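You operate a simulated robot arm through the tools that you are given. There is no shell and no other tool. Be economical: measure what you need, move in short steps, check, and stop when the job is done.

Carry out the task below with a simulated two-armed robot. There is one attempt and no reset: what you move stays moved.

JOB
Set up cylinder 2: green cam at 30, yellow tube in 2 A, flow screw 2 OUT at 2.
Fine: guard shut before the air; vent shut, air on, then one test stroke with selector 2, ON and OFF.
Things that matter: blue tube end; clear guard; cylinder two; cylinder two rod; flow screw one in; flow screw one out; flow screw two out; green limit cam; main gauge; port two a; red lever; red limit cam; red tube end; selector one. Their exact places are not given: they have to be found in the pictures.

It is judged by the outcome, as a careful person would: the job done as asked, and still so three seconds after it is handed in. It fails if anything else is knocked over, pushed out of place, dropped, spilled or broken.

ROBOT AND FRAMES
Two 6-joint arms with two-finger grippers on one trunk, on a base that drives. Base frame: it is fixed to the floor where the robot stands at the start and does not move with it; the origin is under the middle of the robot, x ahead of it, y to its left, z up. Units: m, degrees, N and s.
The left shoulder is at the start at [0.07, 0.176, 1.28], the right one opposite. With the tool pointing down near the work surface each hand reaches from about 0.46 to 0.78 m from the robot's upright axis, wherever it stands, measured 20 degrees to its own side. Places, roughly: blue tube end (2x2x6 cm) [0.8, 0.4, 0.9]; clear guard [0.6, -0.2, 1]; cylinder two [0.6, 0, 0.9]; cylinder two rod [0.6, -0.1, 0.9]; flow screw one in [0.9, 0, 1.1]; flow screw one out [0.9, 0.1, 1.1]; flow screw two out [0.9, -0.1, 1.1]; green limit cam [0.6, -0.1, 0.9]; main gauge [0.9, 0.7, 1.4]; port two a [0.8, 0.4, 0.9]; red lever [0.8, 1, 1.2]; red limit cam [0.8, -0.2, 0.9]; red tube end (2x2x6 cm) [0.8, 0.5, 0.9]; selector one [0.5, 0.4, 0.9]; selector three [0.5, 0.3, 0.9]; selector two [0.5, 0.3, 0.9]. Payload 2.45 kg a hand.
The TCP of each hand is the grasp point between the finger pads, 0.026 m short of the fingertips. In the tool frame z runs along the fingers and y along their closing line. Largest opening 0.096 m; the body of the gripper starts 0.069 m behind the TCP.
Orientation is told as [roll, pitch, yaw] about the base's x, y, z axes, in that order, counted from this pose: with the fingers straight down and closing along the base's y, the tool's x points along the base's -x, its y along +y and its z along -z.

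CONTROLS
- The arms move only by the tool nudge_tool. It takes "left_commands", "right_commands" or both (then of equal length, played together; a hand with none holds still); each is a list of rows, each an object of numbers (a shift or turn left out is 0, a gripper value left out holds the last): "x", "y", "z": the shift along the base's x, y, z in units of 300 mm (1.0 is 300 mm); "ax", "ay", "az": the turn, a rotation vector about the base's x, y, z in units of 45 degrees (1.0 is 45 degrees); "grip": the gripper command, from -1 (fully open) to 1 (shut), values between in proportion. In form: [{"x": .., "y": .., "z": .., "ax": .., "ay": .., "az": .., "grip": ..}, ...]. A call has 1 to 8 rows; each row is the pose to reach, as a shift and turn from the pose commanded when the call began. A call with a number of a shift or a turn outside -1 to 1 is refused whole. Rows are played at 5 a second. More than 0.05 m and 8.6 degrees between two rows, or a gripper value outside its range, and nothing of the call is played. A pose out of reach is approached as far as the arm can. The call stops where the force on the tool passes 60 N (or 10 N more than at its start, if that is more) or the arm is blocked; 0.2 s more then pass. Each finger halts on what it meets, pressing with about 39 N; the grip force reading is that of the motor and also rises with nothing between the fingers. The clock runs only during rows and for 0.2 s after the last one: add rows that repeat a pose to give the fingers time. It gives the time, the measured TCP pose, the force on the tool (base axes), the opening and the grip force at its end, in the units of the frame above (readings bear some noise), with the torque about the TCP (base axes, N m) and any sound that the robot's microphone picked up.
- Cameras (640 x 400 px; columns grow to the right, rows downward): "scene" is now at [0.1373, 0.0128, 1.6045]; the picture's right is [0.14, -0.99, 0.00], its down [-0.53, -0.07, -0.84] and it looks along [0.84, 0.12, -0.54] (base axes); focal length 214 px, centre (320, 200). "left" rides on the left gripper at [0.082, -0.003, -0.098] in its tool frame; the picture's right is [0.04, 1.00, 0.00], its down [-0.73, 0.03, -0.68] and it looks along [-0.68, 0.03, 0.73] (tool axes); focal length 256 px, centre (320, 200). "right" rides on the right gripper at [0.082, 0.003, -0.098] in its tool frame; the picture's right is [-0.04, 1.00, 0.00], its down [-0.73, -0.03, -0.68] and it looks along [-0.68, -0.03, 0.73] (tool axes); focal length 256 px, centre (320, 200).
- capture(camera): a new picture of that camera. No time passes.
- move_column(by): slides the trunk up (or, below 0, down) by that many m; the arms and the scene camera ride with it, the base frame stays. It gives what a move gives, with no picture.
- drive_base(legs): drives the robot by 1 to 6 legs, each [ahead, left, turn to the left] in m, m and degrees, along the robot's own axes; the way and the turn of a leg run together, so that a leg with both is an arc; at most 1.5 m and 180 degrees a leg. The arms and the cameras ride along, it lands a little off, and it stops where it bumps. It gives what a move gives.
- head_to(pan, tilt): turns the head with the scene camera to pan (to the left, within 86 degrees either way) and tilt (down, from -29 to 69), counted from straight ahead of the robot. It gives what a move gives.
- point_at(camera, pixels): for up to 12 pixels [column, row] of the newest picture of that camera ("zoom" is the newest enlarged one), the place [x, y, z] in the base frame of the surface seen there, good to about 0.003 m. No time passes.
- zoom(camera, box): a new picture of the part [left, top, right, bottom] of that camera's present view, enlarged. No time passes.
- finish_job(): hands the job in; it is judged then, once.

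Go step by step. Measure first, check grasps and placings, and put right what went wrong. The budget is 80 turns and 62 pictures, counting those below and the enlarged ones. Unless the task says otherwise, let go and move clear before handing in.

The tools are called by a JSON object that holds its "api" and its "payload". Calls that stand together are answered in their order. nudge_tool: Moves the arms, as the interface text tells. Its arguments: {"type":"object","properties":{"left_commands":{"type":"array","items":{"type":"object","properties":{"x":{"type":"number"},"y":{"type":"number"},"z":{"type":"number"},"ax":{"type":"number"},"ay":{"type":"number"},"az":{"type":"number"},"grip":{"type":"number"}}}},"right_commands":{"type":"array","items":{"type":"object","properties":{"x":{"type":"number"},"y":{"type":"number"},"z":{"type":"number"},"ax":{"type":"number"},"ay":{"type":"number"},"az":{"type":"number"},"grip":{"type":"number"}}}}},"required":[]} The other tools are called the same way: move_column (by) slides the trunk up or down; drive_base (legs) drives the base; head_to (pan, tilt) turns the head that bears the scene camera; capture (camera) takes a picture; point_at (camera, pixels) gives the place of the surface under pixels of a picture; zoom (camera, box) takes an enlarged picture of a part of a camera's view; finish_job () hands the job in.

At the start:

```text
t: 0.0
left_tcp_pos: [0.553, 0.2722, 1.5114]
left_orientation: [0.1, -0.1, 0.0]
left_contact_force: [-0.5, -1.1, -0.6]
left_ft_torque: [0.03, 0.02, 0.0]
left_grip_width: 0.0955
left_finger_force: 0.0
right_tcp_pos: [0.5103, -0.1696, 1.5586]
right_orientation: [-0.1, -0.1, -0.1]
right_contact_force: [-0.1, -0.6, -0.4]
right_ft_torque: [0.0, 0.02, 0.05]
right_grip_width: 0.0959
right_finger_force: 0.0
trunk travel left (down, up): [-0.765, 0.075]
robot x, y, heading: [0.0011, 0.0007, -0.1]
head pan, tilt: [7.9, 32.5]
```

scene: 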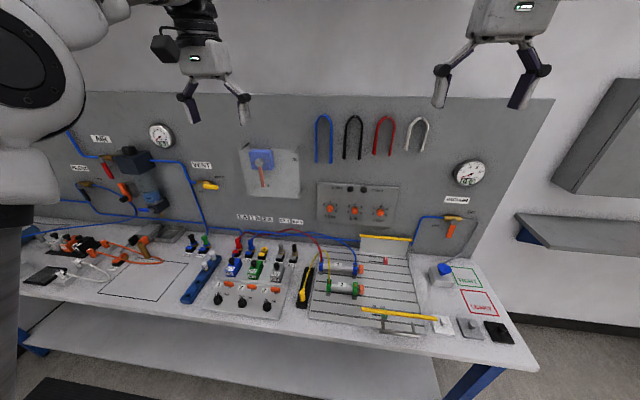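
right: 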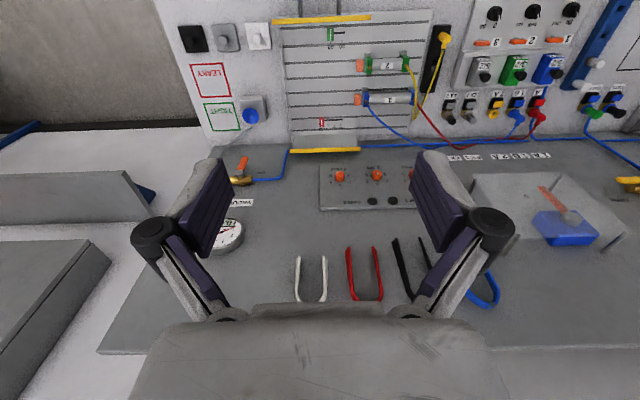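
left: 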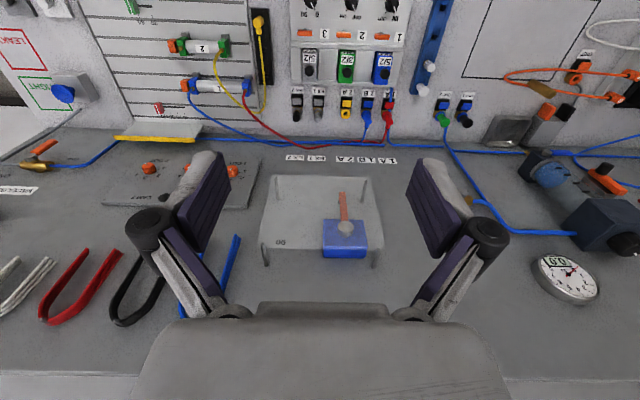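

The scene shows a pneumatics bench: ports row around (240-295, 245), selectors at (217-268, 298), cylinders at (340, 270-290). I'll zoom in on the key areas first.

{"api": "zoom", "payload": {"camera": "scene", "box": [180, 220, 320, 320]}}

{"api": "zoom", "payload": {"camera": "scene", "box": [290, 220, 450, 340]}}

{"api": "zoom", "payload": {"camera": "scene", "box": [60, 110, 230, 240]}}

{"api": "zoom", "payload": {"camera": "scene", "box": [300, 170, 410, 240]}}

```text
4.00 times, centred on (250, 270) of scene
```

zoom: 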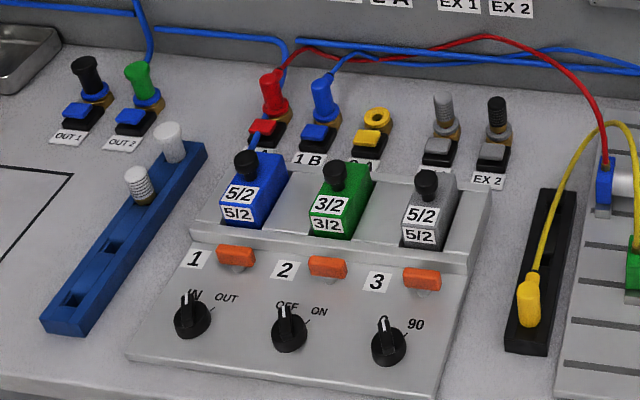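

```text
3.33 times, centred on (370, 280) of scene
```

zoom: 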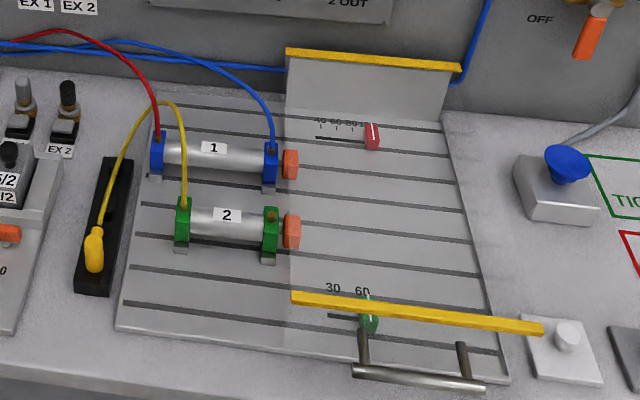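

```text
3.08 times, centred on (145, 175) of scene
```

zoom: 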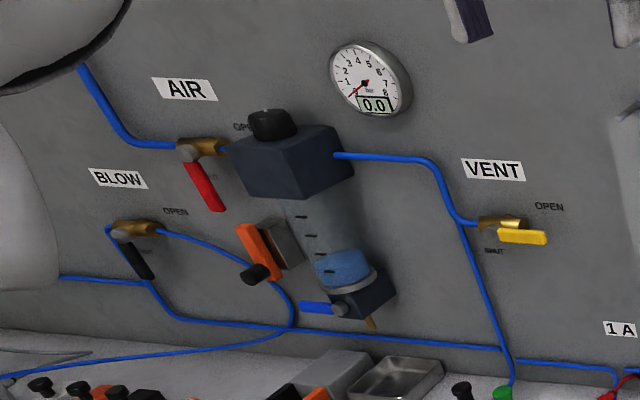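

```text
5.71 times, centred on (355, 205) of scene
```

zoom: 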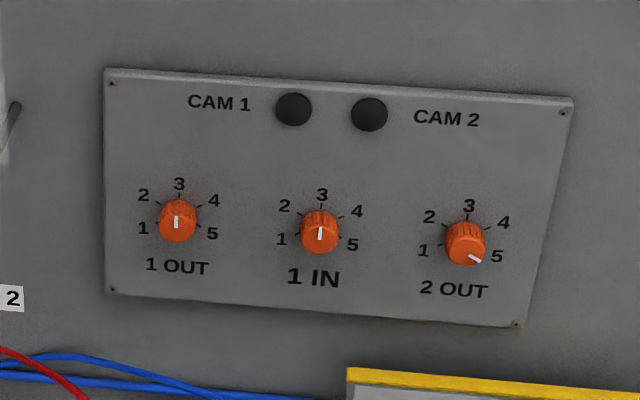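

The flow panel is clear: 2 OUT points at 5, and the vent handle is horizontal (open). Next I measure points in the scene: ports, selectors, cam, guard bars, levers.

{"api": "point_at", "payload": {"camera": "zoom", "pixels": [[466, 243], [320, 232], [177, 221], [474, 259], [470, 200], [430, 205], [110, 75], [570, 105]]}}

{"api": "point_at", "payload": {"camera": "scene", "pixels": [[366, 310], [400, 315], [430, 319], [362, 236], [408, 240], [383, 314], [381, 316], [373, 293], [385, 330], [404, 330], [387, 262], [410, 290]]}}

{"api": "zoom", "payload": {"camera": "right", "box": [270, 0, 450, 160]}}

{"api": "zoom", "payload": {"camera": "left", "box": [240, 0, 400, 140]}}

```text
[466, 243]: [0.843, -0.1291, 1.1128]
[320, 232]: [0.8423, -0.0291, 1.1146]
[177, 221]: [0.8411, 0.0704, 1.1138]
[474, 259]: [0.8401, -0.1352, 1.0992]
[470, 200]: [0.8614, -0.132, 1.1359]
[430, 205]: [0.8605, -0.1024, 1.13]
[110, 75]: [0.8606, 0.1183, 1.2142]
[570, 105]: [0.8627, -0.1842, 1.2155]
```

```text
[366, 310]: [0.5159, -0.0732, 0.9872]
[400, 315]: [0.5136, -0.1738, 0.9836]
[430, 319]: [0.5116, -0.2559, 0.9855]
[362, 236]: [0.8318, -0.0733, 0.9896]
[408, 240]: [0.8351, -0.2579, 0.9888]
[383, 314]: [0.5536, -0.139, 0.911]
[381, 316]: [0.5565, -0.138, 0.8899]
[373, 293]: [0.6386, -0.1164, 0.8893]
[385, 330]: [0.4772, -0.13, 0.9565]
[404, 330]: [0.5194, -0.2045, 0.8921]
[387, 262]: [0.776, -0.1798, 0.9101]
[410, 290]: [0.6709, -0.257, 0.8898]
```

```text
2.50 times, centred on (360, 80) of right
```

zoom: 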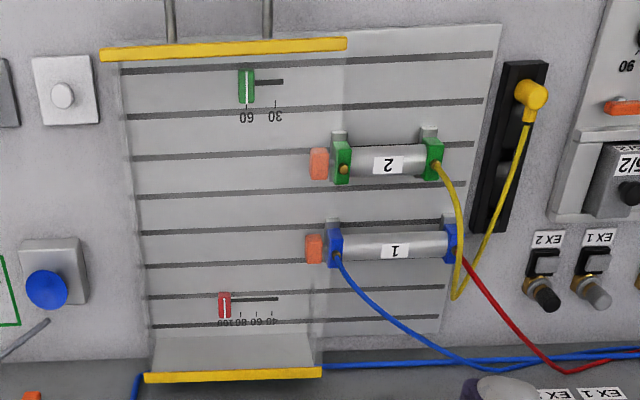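

```text
2.86 times, centred on (320, 70) of left
```

zoom: 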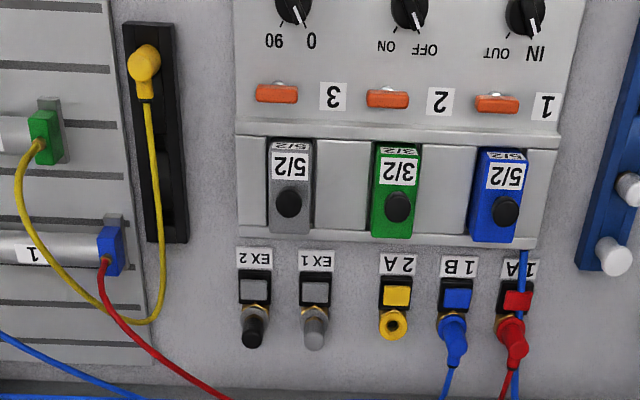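

The guard appears as a clear cover between two yellow bars (z≈0.987, x 0.514 and 0.832) with a handle in front. I'll look at it closer to see how it opens.

{"api": "head_to", "payload": {"pan": -18, "tilt": 50}}

{"api": "zoom", "payload": {"camera": "scene", "box": [200, 60, 480, 240]}}

{"api": "capture", "payload": {"camera": "scene"}}

```text
t: 0.9
left_tcp_pos: [0.5534, 0.2714, 1.5128]
left_orientation: [0.0, -0.1, 0.0]
left_contact_force: [0.7, 0.4, 0.3]
left_ft_torque: [-0.01, 0.01, 0.0]
left_grip_width: 0.0962
left_finger_force: 0.0
right_tcp_pos: [0.5096, -0.1686, 1.5584]
right_orientation: [0.0, 0.0, 0.0]
right_contact_force: [0.4, -0.7, -0.8]
right_ft_torque: [0.01, -0.01, -0.01]
right_grip_width: 0.0962
right_finger_force: 0.0
trunk travel left (down, up): [-0.765, 0.075]
robot x, y, heading: [-0.0012, -0.0013, -0.2]
head pan, tilt: [-18.0, 50.0]
```

```text
2.22 times, centred on (340, 150) of scene
```

zoom: 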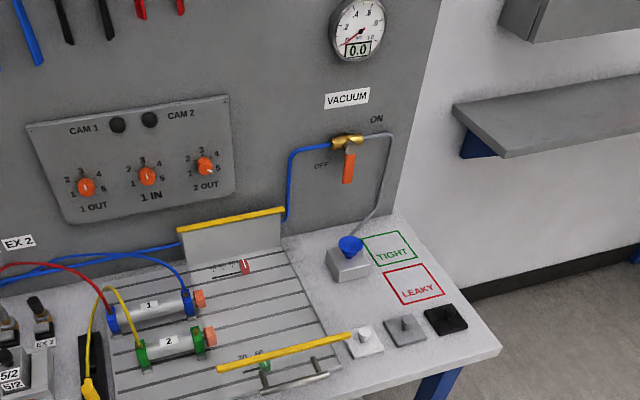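

```text
51 pictures are left
```

scene: 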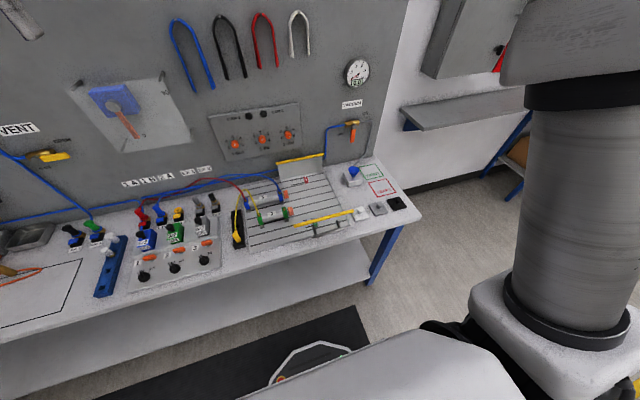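

The handle bar seems in front of the front rim. I'll lower the right hand for a close look at the guard and cam.

{"api": "nudge_tool", "payload": {"right_commands": [{"z": -0.16, "x": -0.03}, {"z": -0.32, "x": -0.06}, {"z": -0.48, "x": -0.09}, {"z": -0.64, "x": -0.12}, {"z": -0.8, "x": -0.15}, {"z": -0.95, "x": -0.18}]}}

{"api": "capture", "payload": {"camera": "right"}}

```text
t: 2.3
left_tcp_pos: [0.5556, 0.2726, 1.5124]
left_orientation: [-0.1, 0.0, 0.0]
left_contact_force: [0.1, 0.4, 0.3]
left_ft_torque: [0.0, -0.01, 0.0]
left_grip_width: 0.096
left_finger_force: 0.0
right_tcp_pos: [0.4558, -0.1662, 1.274]
right_orientation: [0.1, 0.0, -0.1]
right_contact_force: [-0.6, 0.8, 0.2]
right_ft_torque: [0.01, -0.01, 0.03]
right_grip_width: 0.096
right_finger_force: 0.1
trunk travel left (down, up): [-0.765, 0.075]
robot x, y, heading: [-0.0041, -0.0008, 0.0]
head pan, tilt: [-18.0, 50.0]
```

```text
50 pictures are left
```

right: 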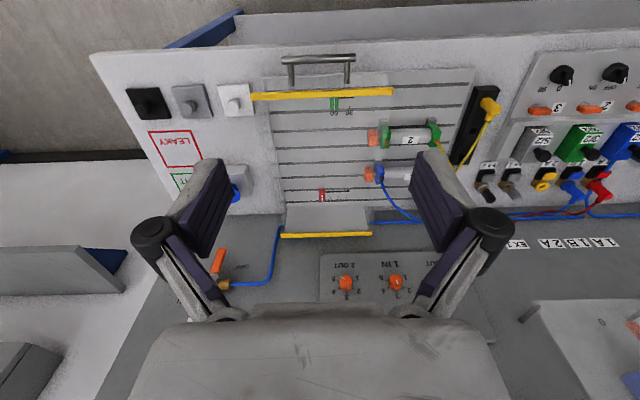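

The handle (285-355, 58) is attached to the front face. I'll measure the handle, rim ends and sheet edges.

{"api": "zoom", "payload": {"camera": "right", "box": [220, 40, 420, 165]}}

{"api": "point_at", "payload": {"camera": "right", "pixels": [[285, 59], [320, 57], [353, 56], [291, 72], [347, 70], [252, 96], [392, 92], [300, 86], [283, 234], [370, 234], [300, 220], [390, 76]]}}

```text
3.20 times, centred on (320, 102) of right
```

zoom: 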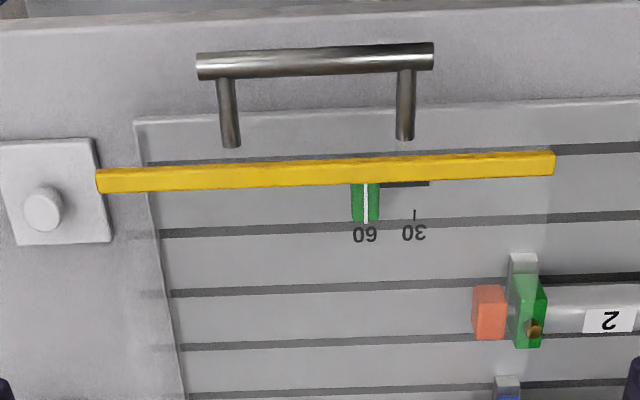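

```text
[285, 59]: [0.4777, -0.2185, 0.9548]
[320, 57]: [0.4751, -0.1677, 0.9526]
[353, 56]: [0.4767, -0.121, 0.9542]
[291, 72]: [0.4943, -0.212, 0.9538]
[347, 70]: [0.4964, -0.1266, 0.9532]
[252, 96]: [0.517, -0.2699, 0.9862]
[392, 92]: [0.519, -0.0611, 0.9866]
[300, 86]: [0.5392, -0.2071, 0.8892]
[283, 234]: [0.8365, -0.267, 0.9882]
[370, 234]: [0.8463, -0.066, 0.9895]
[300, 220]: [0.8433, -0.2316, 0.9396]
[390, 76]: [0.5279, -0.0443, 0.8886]
```

The handle bar runs along y at about x 0.477, z 0.954, y −0.12 to −0.22, attached to the front wall. I'll turn the right hand 90° so its fingers close along x over the bar.

{"api": "nudge_tool", "payload": {"right_commands": [{"az": 0.17, "z": -0.1}, {"az": 0.34, "z": -0.2}, {"az": 0.51, "z": -0.3}, {"az": 0.68, "z": -0.4}, {"az": 0.85, "z": -0.5}, {"az": 1.0, "z": -0.6}]}}

{"api": "nudge_tool", "payload": {"right_commands": [{"az": 0.17, "grip": 0.1}, {"az": 0.34}, {"az": 0.51}, {"az": 0.68}, {"az": 0.85}, {"az": 1.0}]}}

{"api": "capture", "payload": {"camera": "right"}}

```text
t: 3.7
left_tcp_pos: [0.5556, 0.2713, 1.5119]
left_orientation: [-0.1, -0.1, 0.1]
left_contact_force: [0.7, 0.3, -1.0]
left_ft_torque: [0.03, 0.0, 0.02]
left_grip_width: 0.0959
left_finger_force: 0.1
right_tcp_pos: [0.4616, -0.1713, 1.0941]
right_orientation: [0.3, -0.7, 44.7]
right_contact_force: [-0.8, -0.6, 0.3]
right_ft_torque: [0.02, 0.0, 0.01]
right_grip_width: 0.0961
right_finger_force: 0.1
trunk travel left (down, up): [-0.765, 0.075]
robot x, y, heading: [-0.0021, -0.0026, -0.2]
head pan, tilt: [-18.0, 50.0]
```

```text
t: 5.1
left_tcp_pos: [0.5537, 0.2721, 1.512]
left_orientation: [-0.1, -0.1, 0.1]
left_contact_force: [-0.3, -0.2, 0.2]
left_ft_torque: [0.02, -0.01, 0.03]
left_grip_width: 0.0962
left_finger_force: 0.1
right_tcp_pos: [0.4556, -0.1697, 1.0937]
right_orientation: [0.1, -0.8, 89.6]
right_contact_force: [0.6, 0.3, -0.6]
right_ft_torque: [-0.01, 0.0, -0.01]
right_grip_width: 0.0433
right_finger_force: 0.1
trunk travel left (down, up): [-0.765, 0.075]
robot x, y, heading: [-0.0017, 0.0023, -0.1]
head pan, tilt: [-18.0, 50.0]
```

```text
48 pictures are left
```

right: 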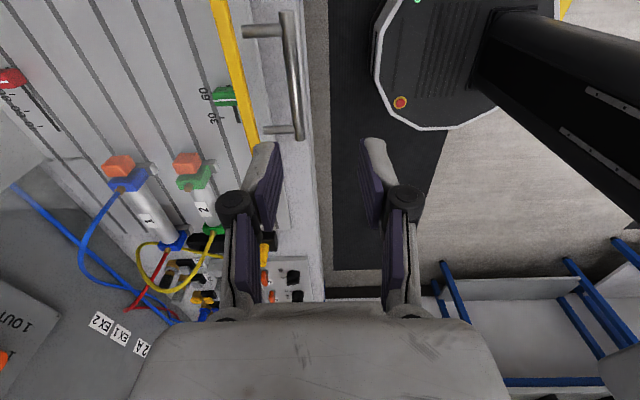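

Orientation is right. Narrow the opening to about 34 mm and come down over the bar, in stages.

{"api": "nudge_tool", "payload": {"right_commands": [{"x": 0.07, "grip": 0.3}, {"x": 0.07, "z": -0.12}, {"x": 0.07, "z": -0.24}, {"x": 0.07, "z": -0.3}]}}

{"api": "capture", "payload": {"camera": "right"}}

```text
t: 6.1
left_tcp_pos: [0.5547, 0.2721, 1.5122]
left_orientation: [0.0, -0.1, 0.0]
left_contact_force: [-0.2, -0.2, -0.4]
left_ft_torque: [0.0, -0.01, -0.02]
left_grip_width: 0.0958
left_finger_force: 0.0
right_tcp_pos: [0.4775, -0.1678, 1.0041]
right_orientation: [0.0, 0.0, 90.0]
right_contact_force: [-0.5, 0.3, -0.7]
right_ft_torque: [0.01, 0.0, 0.01]
right_grip_width: 0.0332
right_finger_force: 0.1
trunk travel left (down, up): [-0.765, 0.075]
robot x, y, heading: [-0.001, 0.0006, 0.4]
head pan, tilt: [-18.0, 50.0]
```

```text
47 pictures are left
```

right: 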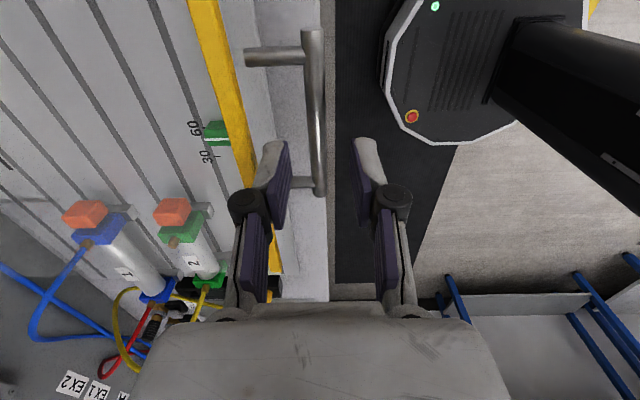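

The bar is centred between the fingers (columns 290–355). Descend 50 mm and close on it.

{"api": "nudge_tool", "payload": {"right_commands": [{"z": -0.08}, {"z": -0.165}, {"z": -0.165, "grip": 1}, {"z": -0.165}, {"z": -0.165}]}}

```text
t: 7.3
left_tcp_pos: [0.5544, 0.2719, 1.5122]
left_orientation: [0.0, -0.2, 0.0]
left_contact_force: [0.6, 0.1, -0.6]
left_ft_torque: [0.0, 0.0, 0.02]
left_grip_width: 0.0958
left_finger_force: 0.0
right_tcp_pos: [0.4795, -0.1669, 0.956]
right_orientation: [0.0, 0.0, 90.0]
right_contact_force: [0.1, -1.1, -2.1]
right_ft_torque: [-0.33, 0.02, -0.03]
right_grip_width: 0.0107
right_finger_force: 38.0
trunk travel left (down, up): [-0.765, 0.075]
robot x, y, heading: [0.0011, 0.0038, -0.0]
head pan, tilt: [-18.0, 50.0]
```

Gripped at 10.7 mm. Try a gentle 24 mm lift to test the hinge.

{"api": "nudge_tool", "payload": {"right_commands": [{"z": 0.03, "x": -0.003}, {"z": 0.055, "x": -0.004}, {"z": 0.08, "x": -0.005}]}}

{"api": "capture", "payload": {"camera": "scene"}}

```text
t: 8.1
left_tcp_pos: [0.5556, 0.2743, 1.5109]
left_orientation: [-0.1, 0.0, -0.1]
left_contact_force: [-0.4, -1.2, -0.7]
left_ft_torque: [0.01, -0.01, 0.02]
left_grip_width: 0.0959
left_finger_force: 0.2
right_tcp_pos: [0.4785, -0.168, 0.9786]
right_orientation: [0.0, 0.1, 90.0]
right_contact_force: [10.4, 5.1, -1.8]
right_ft_torque: [0.12, -0.09, -0.03]
right_grip_width: 0.0106
right_finger_force: 37.9
trunk travel left (down, up): [-0.765, 0.075]
robot x, y, heading: [-0.0, 0.0011, -0.0]
head pan, tilt: [-18.0, 50.0]
```

```text
46 pictures are left
```

scene: 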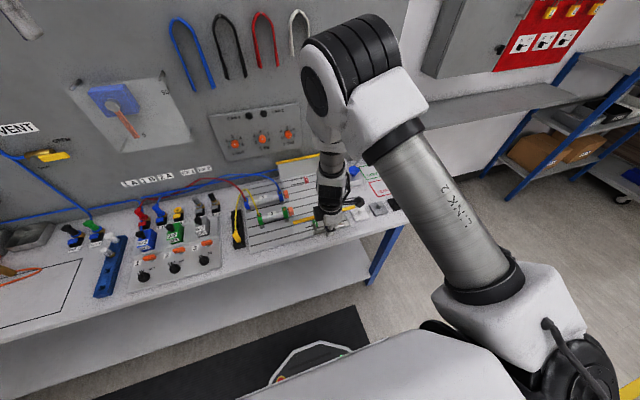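

It swings up; a +10 N x force says the path leans forward. I continue the arc in small steps, correcting with the force.

{"api": "nudge_tool", "payload": {"right_commands": [{"z": 0.05, "x": 0.015}, {"z": 0.1, "x": 0.03}, {"z": 0.15, "x": 0.045}]}}

```text
t: 8.9
left_tcp_pos: [0.5449, 0.2726, 1.5161]
left_orientation: [-0.1, -0.5, 0.0]
left_contact_force: [0.1, 0.2, 0.1]
left_ft_torque: [0.01, 0.0, -0.01]
left_grip_width: 0.0958
left_finger_force: 0.1
right_tcp_pos: [0.4794, -0.1685, 1.0255]
right_orientation: [0.1, 0.0, 90.0]
right_contact_force: [-31.1, 6.5, 0.5]
right_ft_torque: [-0.16, 0.33, -0.03]
right_grip_width: 0.0106
right_finger_force: 38.5
trunk travel left (down, up): [-0.765, 0.075]
robot x, y, heading: [-0.0017, -0.0003, 0.1]
head pan, tilt: [-18.0, 50.0]
```

The tangent is vertical around z≈0.99, so the hinge is at about (0.835, 0.99) with radius 0.357. I follow that arc.

{"api": "nudge_tool", "payload": {"right_commands": [{"z": 0.06, "x": -0.033}, {"z": 0.13, "x": -0.019}, {"z": 0.27, "x": 0.02}, {"z": 0.405, "x": 0.075}, {"z": 0.531, "x": 0.147}]}}

```text
t: 10.1
left_tcp_pos: [0.552, 0.2708, 1.5123]
left_orientation: [0.0, -0.2, 0.0]
left_contact_force: [-0.4, 0.1, 0.5]
left_ft_torque: [0.01, 0.02, -0.02]
left_grip_width: 0.096
left_finger_force: 0.0
right_tcp_pos: [0.5325, -0.1679, 1.1841]
right_orientation: [0.0, 0.0, 89.9]
right_contact_force: [-11.1, -7.9, 4.4]
right_ft_torque: [1.03, 0.06, 0.08]
right_grip_width: 0.0107
right_finger_force: 38.0
trunk travel left (down, up): [-0.765, 0.075]
robot x, y, heading: [0.0009, -0.0008, -0.1]
head pan, tilt: [-18.0, 50.0]
```

Tracking well. Continue the arc to about 75°.

{"api": "nudge_tool", "payload": {"right_commands": [{"z": 0.117, "x": 0.076}, {"z": 0.222, "x": 0.176}, {"z": 0.315, "x": 0.288}, {"z": 0.392, "x": 0.411}, {"z": 0.455, "x": 0.541}, {"z": 0.502, "x": 0.68}]}}

{"api": "capture", "payload": {"camera": "scene"}}

```text
t: 11.5
left_tcp_pos: [0.5522, 0.2758, 1.5126]
left_orientation: [-0.2, -0.2, 0.0]
left_contact_force: [-0.9, 0.1, 0.6]
left_ft_torque: [-0.04, 0.01, 0.01]
left_grip_width: 0.096
left_finger_force: 0.0
right_tcp_pos: [0.7064, -0.1688, 1.3259]
right_orientation: [-0.2, 0.0, 90.1]
right_contact_force: [-5.1, 4.1, 15.0]
right_ft_torque: [0.13, -0.03, -0.07]
right_grip_width: 0.0103
right_finger_force: 38.0
right hand out of reach, approached as far as the arm can: row 6
trunk travel left (down, up): [-0.765, 0.075]
robot x, y, heading: [0.0037, 0.0023, 0.1]
head pan, tilt: [-18.0, 50.0]
```

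```text
45 pictures are left
```

scene: 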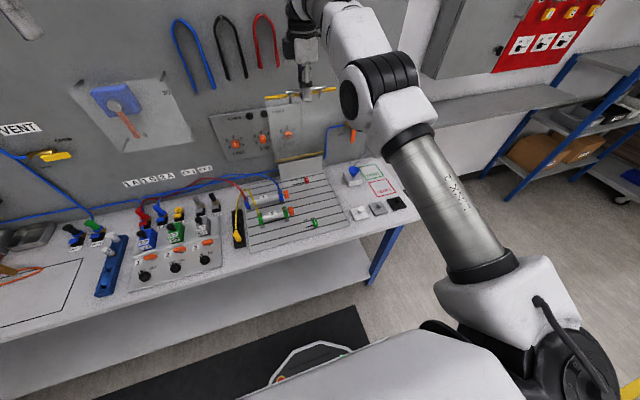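

The guard is at about 69° open and the arm is at its reach limit. I'll loosen the grip slightly (the robot-side finger still catches the bar) to see if it stays by itself.

{"api": "nudge_tool", "payload": {"right_commands": [{"grip": 0.5, "x": -0.03}, {"x": -0.03}, {"x": -0.03}, {"x": -0.03}, {"x": -0.03}]}}

{"api": "capture", "payload": {"camera": "right"}}

```text
t: 12.7
left_tcp_pos: [0.5532, 0.273, 1.5115]
left_orientation: [0.0, -0.2, 0.0]
left_contact_force: [0.0, -0.4, 0.1]
left_ft_torque: [-0.04, 0.0, 0.02]
left_grip_width: 0.096
left_finger_force: 0.1
right_tcp_pos: [0.6985, -0.1732, 1.3235]
right_orientation: [0.0, 0.0, 90.0]
right_contact_force: [-0.7, -0.3, 0.2]
right_ft_torque: [0.02, -0.01, 0.03]
right_grip_width: 0.0242
right_finger_force: 0.1
trunk travel left (down, up): [-0.765, 0.075]
robot x, y, heading: [0.0011, -0.0018, -0.0]
head pan, tilt: [-18.0, 50.0]
```

```text
44 pictures are left
```

right: 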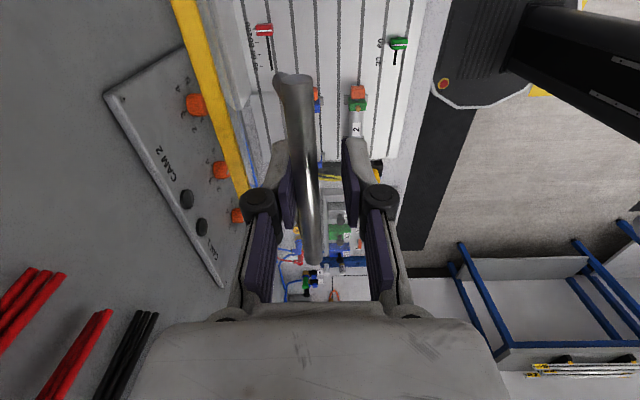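

The bar rests without load and hasn't followed the robot-side finger, so the guard holds by friction. Open wider, rise straight up, then back away.

{"api": "nudge_tool", "payload": {"right_commands": [{"grip": 0.3}, {"z": 0.08}, {"z": 0.16}, {"z": 0.16, "x": -0.15}, {"z": 0.16, "x": -0.3}, {"z": 0.1, "x": -0.45}, {"z": 0.0, "x": -0.55}]}}

{"api": "capture", "payload": {"camera": "scene"}}

```text
t: 14.3
left_tcp_pos: [0.5528, 0.2723, 1.512]
left_orientation: [-0.1, -0.2, 0.1]
left_contact_force: [-0.1, 0.0, -0.1]
left_ft_torque: [0.03, -0.01, -0.03]
left_grip_width: 0.096
left_finger_force: 0.0
right_tcp_pos: [0.5338, -0.1735, 1.325]
right_orientation: [-0.1, 0.0, 90.1]
right_contact_force: [-0.2, 0.2, -0.7]
right_ft_torque: [0.01, -0.03, -0.01]
right_grip_width: 0.0338
right_finger_force: 0.0
right hand out of reach, approached as far as the arm can: row 3
trunk travel left (down, up): [-0.765, 0.075]
robot x, y, heading: [0.0022, -0.0016, 0.2]
head pan, tilt: [-18.0, 50.0]
```

```text
43 pictures are left
```

scene: 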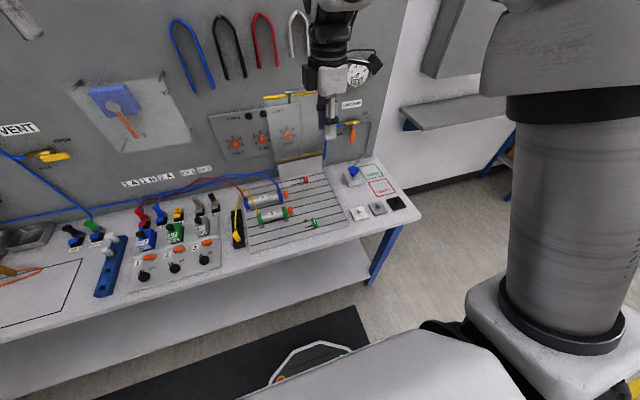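

The guard stays up (bar at 290,96). Turn the right wrist back and come down over the cam.

{"api": "nudge_tool", "payload": {"right_commands": [{"az": -0.17, "z": -0.1}, {"az": -0.34, "z": -0.2}, {"az": -0.51, "z": -0.3}, {"az": -0.68, "z": -0.4}, {"az": -0.85, "z": -0.5}, {"az": -1.0, "z": -0.6}]}}

{"api": "nudge_tool", "payload": {"right_commands": [{"az": -0.17, "grip": 0.2}, {"az": -0.34}, {"az": -0.51}, {"az": -0.68}, {"az": -0.85}, {"az": -1.0}]}}

{"api": "zoom", "payload": {"camera": "right", "box": [240, 60, 440, 185]}}

```text
t: 15.7
left_tcp_pos: [0.5534, 0.2718, 1.5114]
left_orientation: [-0.2, -0.1, 0.0]
left_contact_force: [1.0, -1.2, -0.1]
left_ft_torque: [0.0, -0.02, 0.05]
left_grip_width: 0.0961
left_finger_force: 0.1
right_tcp_pos: [0.5348, -0.1746, 1.1406]
right_orientation: [0.0, 0.1, 45.0]
right_contact_force: [0.4, 0.0, -0.1]
right_ft_torque: [0.01, 0.02, -0.04]
right_grip_width: 0.0336
right_finger_force: 0.1
trunk travel left (down, up): [-0.765, 0.075]
robot x, y, heading: [0.0021, 0.0009, -0.2]
head pan, tilt: [-18.0, 50.0]
```

```text
t: 17.1
left_tcp_pos: [0.5534, 0.2715, 1.5135]
left_orientation: [0.0, -0.1, -0.1]
left_contact_force: [-0.4, -0.3, -0.3]
left_ft_torque: [-0.02, -0.02, 0.02]
left_grip_width: 0.0959
left_finger_force: 0.1
right_tcp_pos: [0.5309, -0.1725, 1.1424]
right_orientation: [0.0, 0.0, -0.2]
right_contact_force: [0.1, -0.2, 0.1]
right_ft_torque: [0.02, 0.02, -0.01]
right_grip_width: 0.0383
right_finger_force: 0.1
trunk travel left (down, up): [-0.765, 0.075]
robot x, y, heading: [0.0016, -0.0016, 0.2]
head pan, tilt: [-18.0, 50.0]
```

```text
3.20 times, centred on (340, 122) of right
```

zoom: 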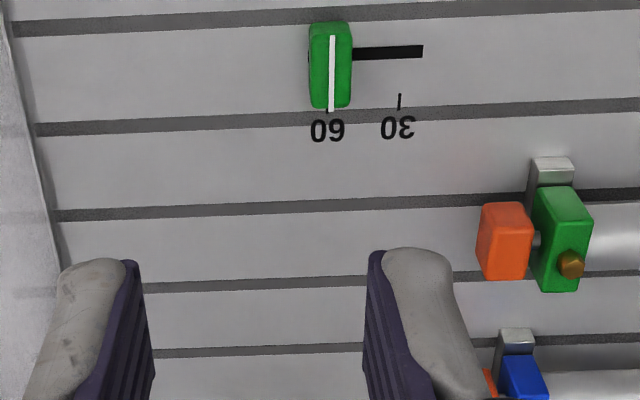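

{"api": "point_at", "payload": {"camera": "zoom", "pixels": [[332, 45], [331, 75], [330, 105], [318, 40], [345, 40], [399, 96], [399, 107], [328, 118], [418, 52], [360, 54], [331, 60]]}}

```text
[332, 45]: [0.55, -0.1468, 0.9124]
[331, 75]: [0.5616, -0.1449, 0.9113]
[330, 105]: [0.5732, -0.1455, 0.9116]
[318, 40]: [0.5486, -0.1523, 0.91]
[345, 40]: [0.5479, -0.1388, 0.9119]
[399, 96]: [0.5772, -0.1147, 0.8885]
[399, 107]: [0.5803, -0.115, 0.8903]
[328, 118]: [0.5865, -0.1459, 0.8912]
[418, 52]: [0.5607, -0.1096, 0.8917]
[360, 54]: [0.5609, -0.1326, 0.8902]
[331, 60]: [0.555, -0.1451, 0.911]
```

Cam line is at y −0.1455 and the 30 tick at −0.115, so shift +0.0305. Descend onto the cam and close.

{"api": "nudge_tool", "payload": {"right_commands": [{"x": 0.1, "y": 0.09, "grip": 0.0}, {"x": 0.1, "y": 0.09, "z": -0.15}, {"x": 0.1, "y": 0.09, "z": -0.3}, {"x": 0.1, "y": 0.09, "z": -0.45}, {"x": 0.1, "y": 0.09, "z": -0.6}, {"x": 0.1, "y": 0.09, "z": -0.7}, {"x": 0.1, "y": 0.09, "z": -0.742}]}}

{"api": "nudge_tool", "payload": {"right_commands": [{"grip": 0.7}, {"grip": 0.7}, {"grip": 1}, {}, {}]}}

{"api": "zoom", "payload": {"camera": "right", "box": [220, 60, 420, 185]}}

```text
t: 18.7
left_tcp_pos: [0.554, 0.2727, 1.5125]
left_orientation: [-0.1, 0.0, 0.0]
left_contact_force: [0.1, -0.1, -0.1]
left_ft_torque: [0.0, 0.02, -0.01]
left_grip_width: 0.0961
left_finger_force: 0.1
right_tcp_pos: [0.5635, -0.1455, 0.9204]
right_orientation: [0.0, 0.0, 0.1]
right_contact_force: [-0.1, -0.2, -0.5]
right_ft_torque: [-0.03, 0.02, 0.0]
right_grip_width: 0.0478
right_finger_force: 0.1
trunk travel left (down, up): [-0.765, 0.075]
robot x, y, heading: [0.0004, 0.0011, 0.1]
head pan, tilt: [-18.0, 50.0]
```

```text
t: 19.9
left_tcp_pos: [0.5536, 0.2715, 1.5129]
left_orientation: [-0.1, -0.1, -0.1]
left_contact_force: [0.3, 0.2, 0.3]
left_ft_torque: [-0.04, 0.01, 0.02]
left_grip_width: 0.0961
left_finger_force: 0.1
right_tcp_pos: [0.5629, -0.1449, 0.9201]
right_orientation: [0.0, 0.0, 0.0]
right_contact_force: [-1.0, -0.8, -4.5]
right_ft_torque: [0.01, -1.03, -0.05]
right_grip_width: 0.0158
right_finger_force: 42.3
trunk travel left (down, up): [-0.765, 0.075]
robot x, y, heading: [0.0007, -0.0032, -0.1]
head pan, tilt: [-18.0, 50.0]
```

```text
3.20 times, centred on (320, 122) of right
```

zoom: 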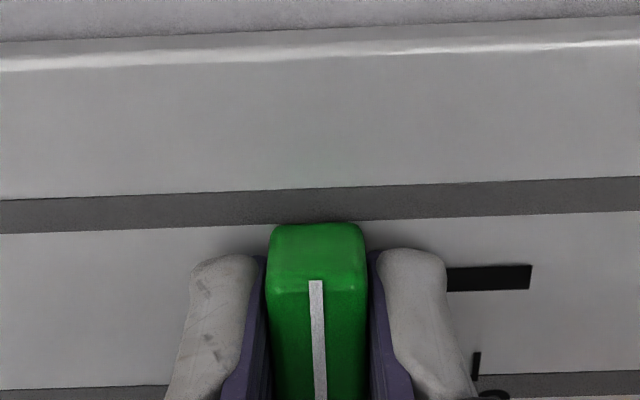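

Gripped the cam (15.8 mm). Slide it 30.5 mm in +y.

{"api": "nudge_tool", "payload": {"right_commands": [{"y": 0.034}, {"y": 0.068}, {"y": 0.1017}, {"y": 0.1017}]}}

{"api": "nudge_tool", "payload": {"right_commands": [{"grip": 0.4}, {"grip": 0.4}, {"z": 0.15}, {"z": 0.3}, {"z": 0.45}]}}

{"api": "zoom", "payload": {"camera": "right", "box": [220, 40, 420, 165]}}

```text
t: 20.9
left_tcp_pos: [0.5549, 0.2728, 1.5129]
left_orientation: [-0.1, -0.1, 0.0]
left_contact_force: [0.3, -0.6, -1.0]
left_ft_torque: [0.01, 0.0, -0.01]
left_grip_width: 0.0962
left_finger_force: 0.0
right_tcp_pos: [0.5643, -0.1142, 0.9206]
right_orientation: [0.0, 0.0, -0.1]
right_contact_force: [8.4, -0.6, 6.2]
right_ft_torque: [0.06, 0.99, -0.09]
right_grip_width: 0.0159
right_finger_force: 41.7
trunk travel left (down, up): [-0.765, 0.075]
robot x, y, heading: [0.0012, -0.0004, -0.2]
head pan, tilt: [-18.0, 50.0]
```

```text
t: 22.1
left_tcp_pos: [0.5528, 0.2716, 1.5121]
left_orientation: [0.0, -0.2, 0.1]
left_contact_force: [0.1, -0.3, -0.2]
left_ft_torque: [0.0, -0.02, -0.02]
left_grip_width: 0.0962
left_finger_force: 0.0
right_tcp_pos: [0.5619, -0.1144, 1.0565]
right_orientation: [0.4, 0.4, -0.4]
right_contact_force: [-0.3, -0.6, 0.0]
right_ft_torque: [-0.03, -0.01, 0.03]
right_grip_width: 0.0291
right_finger_force: 0.0
trunk travel left (down, up): [-0.765, 0.075]
robot x, y, heading: [-0.0038, -0.0016, -0.3]
head pan, tilt: [-18.0, 50.0]
```

```text
3.20 times, centred on (320, 102) of right
```

zoom: 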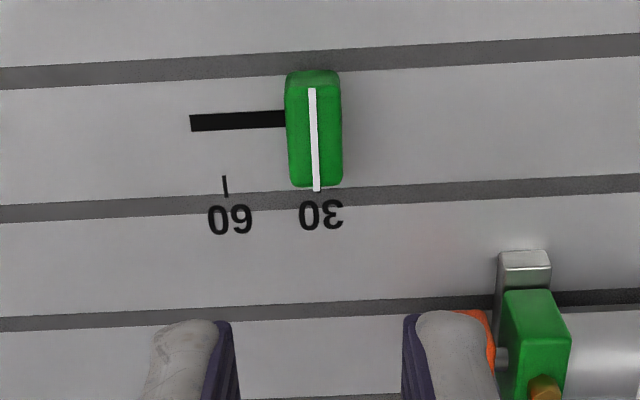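

The line now covers the 30 mark; I measure to be sure.

{"api": "point_at", "payload": {"camera": "zoom", "pixels": [[312, 95], [314, 140], [317, 185], [225, 180], [225, 190], [321, 214]]}}

{"api": "point_at", "payload": {"camera": "scene", "pixels": [[290, 96], [270, 97], [312, 94], [290, 99], [237, 228], [178, 216], [165, 213]]}}

```text
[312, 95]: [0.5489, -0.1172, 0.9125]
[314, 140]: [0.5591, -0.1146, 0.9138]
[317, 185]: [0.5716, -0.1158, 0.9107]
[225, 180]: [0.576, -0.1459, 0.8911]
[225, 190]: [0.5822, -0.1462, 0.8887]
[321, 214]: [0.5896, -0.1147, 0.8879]
```

```text
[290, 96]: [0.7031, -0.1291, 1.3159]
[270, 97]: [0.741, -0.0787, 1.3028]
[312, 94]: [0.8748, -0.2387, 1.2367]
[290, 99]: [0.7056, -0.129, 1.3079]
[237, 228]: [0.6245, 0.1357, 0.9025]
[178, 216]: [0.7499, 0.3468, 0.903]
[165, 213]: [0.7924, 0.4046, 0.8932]
```

The cam line reads y −0.1155 against the 30 mark at −0.115: good. Now raise the column for reach and turn the right hand to take the guard handle again.

{"api": "move_column", "payload": {"by": 0.07}}

{"api": "nudge_tool", "payload": {"right_commands": [{"az": 0.17, "z": 0.1, "y": -0.03}, {"az": 0.34, "z": 0.22, "y": -0.06}, {"az": 0.51, "z": 0.34, "y": -0.09}, {"az": 0.68, "z": 0.46, "y": -0.12}, {"az": 0.85, "z": 0.58, "y": -0.15}, {"az": 1.0, "z": 0.7, "y": -0.18}]}}

{"api": "nudge_tool", "payload": {"right_commands": [{"az": 0.17, "z": 0.05}, {"az": 0.34, "z": 0.1}, {"az": 0.51, "z": 0.15}, {"az": 0.68, "z": 0.2}, {"az": 0.85, "z": 0.2}, {"az": 1.0, "z": 0.2, "grip": 0.2}]}}

```text
t: 23.2
left_tcp_pos: [0.5542, 0.2728, 1.5825]
left_orientation: [-0.1, -0.2, -0.1]
left_contact_force: [0.5, 0.7, 0.1]
left_ft_torque: [-0.01, -0.02, 0.03]
left_grip_width: 0.0963
left_finger_force: 0.0
right_tcp_pos: [0.5638, -0.1143, 1.1291]
right_orientation: [0.4, 0.1, -0.6]
right_contact_force: [-0.7, 1.1, 0.0]
right_ft_torque: [0.0, -0.05, 0.0]
right_grip_width: 0.0289
right_finger_force: 0.2
trunk travel left (down, up): [-0.835, 0.005]
robot x, y, heading: [0.003, -0.0031, 0.0]
head pan, tilt: [-18.0, 50.0]
```

```text
t: 24.6
left_tcp_pos: [0.5525, 0.2718, 1.582]
left_orientation: [0.0, -0.1, 0.0]
left_contact_force: [-0.4, 0.5, 0.2]
left_ft_torque: [0.01, -0.02, 0.01]
left_grip_width: 0.0959
left_finger_force: 0.1
right_tcp_pos: [0.5629, -0.1605, 1.3389]
right_orientation: [0.1, 0.0, 45.2]
right_contact_force: [0.5, 0.3, 0.3]
right_ft_torque: [0.03, -0.04, -0.01]
right_grip_width: 0.029
right_finger_force: 0.1
trunk travel left (down, up): [-0.835, 0.005]
robot x, y, heading: [-0.0035, -0.0004, -0.1]
head pan, tilt: [-18.0, 50.0]
```

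```text
t: 26.0
left_tcp_pos: [0.5547, 0.2711, 1.582]
left_orientation: [0.0, -0.1, 0.0]
left_contact_force: [-0.2, 0.2, 0.2]
left_ft_torque: [0.0, -0.01, -0.01]
left_grip_width: 0.0957
left_finger_force: 0.1
right_tcp_pos: [0.5627, -0.165, 1.3995]
right_orientation: [0.0, 0.0, 90.1]
right_contact_force: [-0.2, -0.5, -0.5]
right_ft_torque: [-0.03, -0.01, 0.02]
right_grip_width: 0.0385
right_finger_force: 0.1
trunk travel left (down, up): [-0.835, 0.005]
robot x, y, heading: [0.0013, 0.0011, 0.2]
head pan, tilt: [-18.0, 50.0]
```

Move forward over the bar at z 1.40 and check.

{"api": "nudge_tool", "payload": {"right_commands": [{"x": 0.16}, {"x": 0.32}, {"x": 0.477}, {"x": 0.477}]}}

{"api": "capture", "payload": {"camera": "right"}}

```text
t: 27.0
left_tcp_pos: [0.5523, 0.2716, 1.5819]
left_orientation: [-0.2, -0.2, -0.1]
left_contact_force: [-0.2, -0.4, -0.7]
left_ft_torque: [-0.02, -0.03, -0.04]
left_grip_width: 0.0963
left_finger_force: 0.0
right_tcp_pos: [0.702, -0.1674, 1.3989]
right_orientation: [0.1, 0.0, 90.0]
right_contact_force: [-0.2, -0.7, 0.7]
right_ft_torque: [0.01, 0.0, -0.01]
right_grip_width: 0.0384
right_finger_force: 0.1
right hand out of reach, approached as far as the arm can: row 3, 4
trunk travel left (down, up): [-0.835, 0.005]
robot x, y, heading: [0.0006, 0.0026, -0.2]
head pan, tilt: [-18.0, 50.0]
```

```text
39 pictures are left
```

right: 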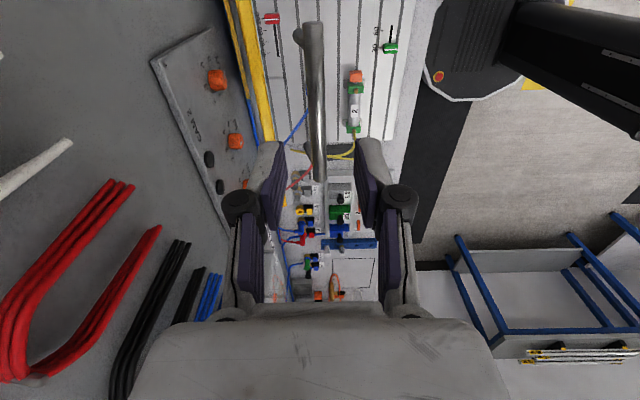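

Bar centred (column 315). Descend 80 mm and grip.

{"api": "nudge_tool", "payload": {"right_commands": [{"z": -0.13}, {"z": -0.26}, {"z": -0.26, "grip": 1}, {"z": -0.26}, {"z": -0.26}]}}

```text
t: 28.2
left_tcp_pos: [0.5536, 0.271, 1.581]
left_orientation: [-0.1, -0.2, 0.1]
left_contact_force: [0.3, -0.1, -0.2]
left_ft_torque: [0.0, 0.03, 0.0]
left_grip_width: 0.0962
left_finger_force: 0.1
right_tcp_pos: [0.7023, -0.1675, 1.3202]
right_orientation: [0.1, -0.1, 90.0]
right_contact_force: [-0.4, -0.4, -1.2]
right_ft_torque: [0.38, 0.04, -0.01]
right_grip_width: 0.0104
right_finger_force: 37.7
trunk travel left (down, up): [-0.835, 0.005]
robot x, y, heading: [0.002, 0.0004, 0.5]
head pan, tilt: [-18.0, 50.0]
```

Gripped. Swing the guard down the same arc.

{"api": "nudge_tool", "payload": {"right_commands": [{"x": -0.133, "z": -0.063}, {"x": -0.257, "z": -0.14}, {"x": -0.368, "z": -0.233}, {"x": -0.468, "z": -0.338}, {"x": -0.555, "z": -0.455}, {"x": -0.626, "z": -0.582}, {"x": -0.682, "z": -0.717}, {"x": -0.721, "z": -0.857}]}}

```text
t: 30.0
left_tcp_pos: [0.5567, 0.2713, 1.581]
left_orientation: [0.0, 0.0, 0.0]
left_contact_force: [0.3, 0.7, -0.3]
left_ft_torque: [-0.02, 0.01, 0.0]
left_grip_width: 0.0959
left_finger_force: 0.1
right_tcp_pos: [0.486, -0.1683, 1.062]
right_orientation: [0.1, 0.1, 89.9]
right_contact_force: [6.1, -2.6, -3.6]
right_ft_torque: [0.93, 0.13, 0.03]
right_grip_width: 0.0101
right_finger_force: 38.2
trunk travel left (down, up): [-0.835, 0.005]
robot x, y, heading: [-0.0006, 0.0023, 0.0]
head pan, tilt: [-18.0, 50.0]
```

Finish closing, pressing lightly at the end.

{"api": "nudge_tool", "payload": {"right_commands": [{"x": -0.022, "z": -0.137}, {"x": -0.027, "z": -0.26}, {"x": -0.022, "z": -0.32}, {"x": -0.02, "z": -0.362}, {"x": -0.02, "z": -0.362}]}}

```text
t: 31.2
left_tcp_pos: [0.5536, 0.2696, 1.5829]
left_orientation: [0.0, -0.2, 0.0]
left_contact_force: [-0.8, 0.3, 0.3]
left_ft_torque: [-0.01, -0.02, -0.03]
left_grip_width: 0.0961
left_finger_force: 0.1
right_tcp_pos: [0.4796, -0.1669, 0.9529]
right_orientation: [0.1, -0.2, 90.1]
right_contact_force: [1.7, -7.1, -3.6]
right_ft_torque: [-0.17, 0.11, -0.03]
right_grip_width: 0.0105
right_finger_force: 37.6
trunk travel left (down, up): [-0.835, 0.005]
robot x, y, heading: [0.0024, 0.0007, 0.0]
head pan, tilt: [-18.0, 50.0]
```

Press a bit further to be sure it's on its stop.

{"api": "nudge_tool", "payload": {"right_commands": [{"z": -0.015}, {"z": -0.03}, {"z": -0.03}]}}

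```text
t: 32.0
left_tcp_pos: [0.5522, 0.2701, 1.5832]
left_orientation: [0.0, -0.2, 0.0]
left_contact_force: [-0.2, -0.7, 0.7]
left_ft_torque: [0.02, -0.02, 0.02]
left_grip_width: 0.096
left_finger_force: 0.1
right_tcp_pos: [0.4783, -0.169, 0.9464]
right_orientation: [-0.2, -0.1, 90.0]
right_contact_force: [2.1, -9.1, 16.6]
right_ft_torque: [0.31, -0.05, -0.01]
right_grip_width: 0.0105
right_finger_force: 37.2
trunk travel left (down, up): [-0.835, 0.005]
robot x, y, heading: [0.0018, -0.0043, 0.0]
head pan, tilt: [-18.0, 50.0]
```

Fz +16 N: it's on its stop. Release and rise.

{"api": "nudge_tool", "payload": {"right_commands": [{"z": 0.02, "grip": 0.5}, {"z": 0.02, "grip": 0.3}, {"z": 0.15}, {"z": 0.3}, {"z": 0.45}, {"z": 0.6}]}}

{"api": "head_to", "payload": {"pan": 8, "tilt": 40}}

{"api": "capture", "payload": {"camera": "scene"}}

```text
t: 33.4
left_tcp_pos: [0.5517, 0.272, 1.583]
left_orientation: [-0.1, -0.2, 0.0]
left_contact_force: [0.4, 1.2, 0.2]
left_ft_torque: [0.0, -0.07, 0.03]
left_grip_width: 0.096
left_finger_force: 0.1
right_tcp_pos: [0.4769, -0.1651, 1.1227]
right_orientation: [0.0, 0.0, 89.9]
right_contact_force: [-0.7, -0.5, 0.4]
right_ft_torque: [0.0, -0.03, 0.05]
right_grip_width: 0.0338
right_finger_force: 0.0
trunk travel left (down, up): [-0.835, 0.005]
robot x, y, heading: [-0.0004, -0.0002, -0.1]
head pan, tilt: [-18.0, 50.0]
```

```text
t: 34.3
left_tcp_pos: [0.5543, 0.272, 1.5822]
left_orientation: [-0.1, -0.1, 0.0]
left_contact_force: [0.1, 0.7, 0.2]
left_ft_torque: [0.02, 0.05, 0.04]
left_grip_width: 0.0962
left_finger_force: 0.1
right_tcp_pos: [0.4796, -0.1648, 1.1224]
right_orientation: [-0.1, 0.1, 90.1]
right_contact_force: [0.2, 0.3, -0.5]
right_ft_torque: [0.02, 0.02, -0.02]
right_grip_width: 0.0333
right_finger_force: 0.1
trunk travel left (down, up): [-0.835, 0.005]
robot x, y, heading: [0.0011, 0.0018, -0.2]
head pan, tilt: [8.0, 40.0]
```

```text
38 pictures are left
```

scene: 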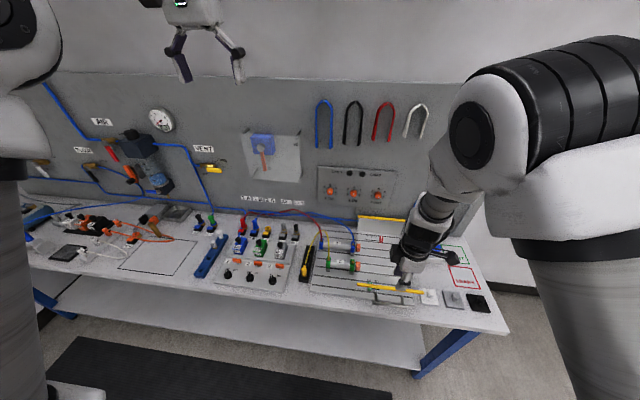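

Guard is down. Next the flow screw 2 OUT: bring the right hand to point forward at the panel.

{"api": "nudge_tool", "payload": {"right_commands": [{"ay": -0.17, "x": 0.05, "z": 0.08}, {"ay": -0.34, "x": 0.1, "z": 0.16}, {"ay": -0.51, "x": 0.15, "z": 0.22}, {"ay": -0.68, "x": 0.2, "z": 0.25}, {"ay": -0.85, "x": 0.25, "z": 0.25}, {"ay": -1.0, "x": 0.3, "z": 0.25, "grip": -0.2}]}}

{"api": "nudge_tool", "payload": {"right_commands": [{"ay": -0.17, "x": 0.05, "y": 0.02}, {"ay": -0.34, "x": 0.1, "y": 0.04}, {"ay": -0.51, "x": 0.15, "y": 0.06}, {"ay": -0.68, "x": 0.2, "y": 0.08}, {"ay": -0.85, "x": 0.25, "y": 0.1}, {"ay": -1.0, "x": 0.3, "y": 0.12}]}}

{"api": "capture", "payload": {"camera": "right"}}

{"api": "zoom", "payload": {"camera": "scene", "box": [315, 160, 405, 216]}}

```text
t: 35.7
left_tcp_pos: [0.553, 0.2724, 1.5826]
left_orientation: [-0.1, -0.1, 0.1]
left_contact_force: [-0.7, -0.3, -0.4]
left_ft_torque: [-0.02, 0.02, 0.0]
left_grip_width: 0.096
left_finger_force: 0.1
right_tcp_pos: [0.5986, -0.1738, 1.2846]
right_orientation: [-39.4, 1.1, 84.2]
right_contact_force: [-0.2, -0.4, 0.3]
right_ft_torque: [0.03, 0.03, 0.01]
right_grip_width: 0.0576
right_finger_force: 0.1
right hand out of reach, approached as far as the arm can: row 4, 5, 6
trunk travel left (down, up): [-0.835, 0.005]
robot x, y, heading: [-0.0024, 0.0004, 0.1]
head pan, tilt: [8.0, 40.0]
```

```text
t: 37.1
left_tcp_pos: [0.5533, 0.2716, 1.5814]
left_orientation: [0.0, -0.1, 0.1]
left_contact_force: [0.0, -0.4, -0.1]
left_ft_torque: [-0.03, -0.01, -0.03]
left_grip_width: 0.0959
left_finger_force: 0.0
right_tcp_pos: [0.6715, -0.1462, 1.3701]
right_orientation: [-52.7, -1.5, 85.5]
right_contact_force: [-0.1, 0.6, -0.1]
right_ft_torque: [-0.03, 0.0, -0.03]
right_grip_width: 0.058
right_finger_force: 0.0
right hand out of reach, approached as far as the arm can: row 1, 2, 3, 4, 5, 6
trunk travel left (down, up): [-0.835, 0.005]
robot x, y, heading: [0.005, 0.0005, 0.1]
head pan, tilt: [8.0, 40.0]
```

```text
37 pictures are left
```

right: 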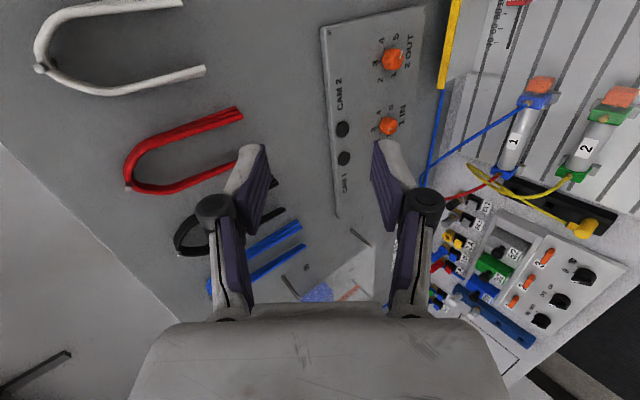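

```text
7.11 times, centred on (360, 188) of scene
```

zoom: 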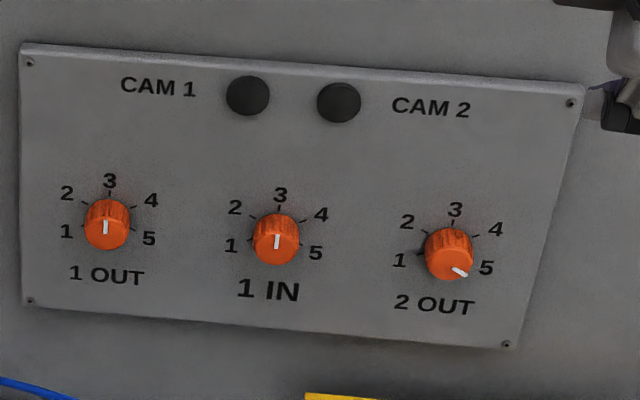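

The arm can't reach the forward-pointing pose this close in; 2 OUT still reads 5. I'll probe with a forward shift to see whether it becomes reachable.

{"api": "nudge_tool", "payload": {"right_commands": [{"x": 0.06}, {"x": 0.12}, {"x": 0.18}]}}

```text
t: 37.9
left_tcp_pos: [0.5545, 0.2717, 1.5805]
left_orientation: [0.0, -0.2, 0.0]
left_contact_force: [0.2, -0.3, 0.5]
left_ft_torque: [0.0, 0.0, 0.01]
left_grip_width: 0.096
left_finger_force: 0.0
right_tcp_pos: [0.7136, -0.1322, 1.3811]
right_orientation: [-53.4, 0.3, 86.8]
right_contact_force: [0.3, 0.5, -0.3]
right_ft_torque: [0.0, 0.03, -0.01]
right_grip_width: 0.0574
right_finger_force: 0.1
right hand out of reach, approached as far as the arm can: row 1, 2, 3
trunk travel left (down, up): [-0.835, 0.005]
robot x, y, heading: [-0.0013, -0.0021, 0.1]
head pan, tilt: [8.0, 40.0]
```

The wrist lacks upward pitch with the shoulder so high. Raise the hand relative to the shoulder, then lower the column.

{"api": "nudge_tool", "payload": {"right_commands": [{"z": 0.16, "x": -0.05}, {"z": 0.32, "x": -0.1}, {"z": 0.48, "x": -0.15}, {"z": 0.64, "x": -0.2}, {"z": 0.8, "x": -0.2}, {"z": 0.96, "x": -0.2}, {"z": 1.0, "x": -0.2}]}}

```text
refused: row 1 steps farther than a row can; nothing moved
```

Refused for step size; slightly smaller steps.

{"api": "nudge_tool", "payload": {"right_commands": [{"z": 0.14, "x": -0.03}, {"z": 0.29, "x": -0.06}, {"z": 0.44, "x": -0.09}, {"z": 0.59, "x": -0.12}, {"z": 0.74, "x": -0.15}, {"z": 0.89, "x": -0.18}, {"z": 1.0, "x": -0.2}]}}

```text
t: 39.5
left_tcp_pos: [0.5528, 0.2714, 1.5819]
left_orientation: [0.0, -0.1, 0.0]
left_contact_force: [-0.3, 0.5, 0.1]
left_ft_torque: [0.01, 0.03, 0.01]
left_grip_width: 0.096
left_finger_force: 0.0
right_tcp_pos: [0.6465, -0.1245, 1.6643]
right_orientation: [-52.8, 1.8, 87.0]
right_contact_force: [0.2, -0.3, 0.0]
right_ft_torque: [0.02, -0.01, 0.05]
right_grip_width: 0.0576
right_finger_force: 0.1
trunk travel left (down, up): [-0.835, 0.005]
robot x, y, heading: [-0.0005, -0.003, 0.0]
head pan, tilt: [8.0, 40.0]
```

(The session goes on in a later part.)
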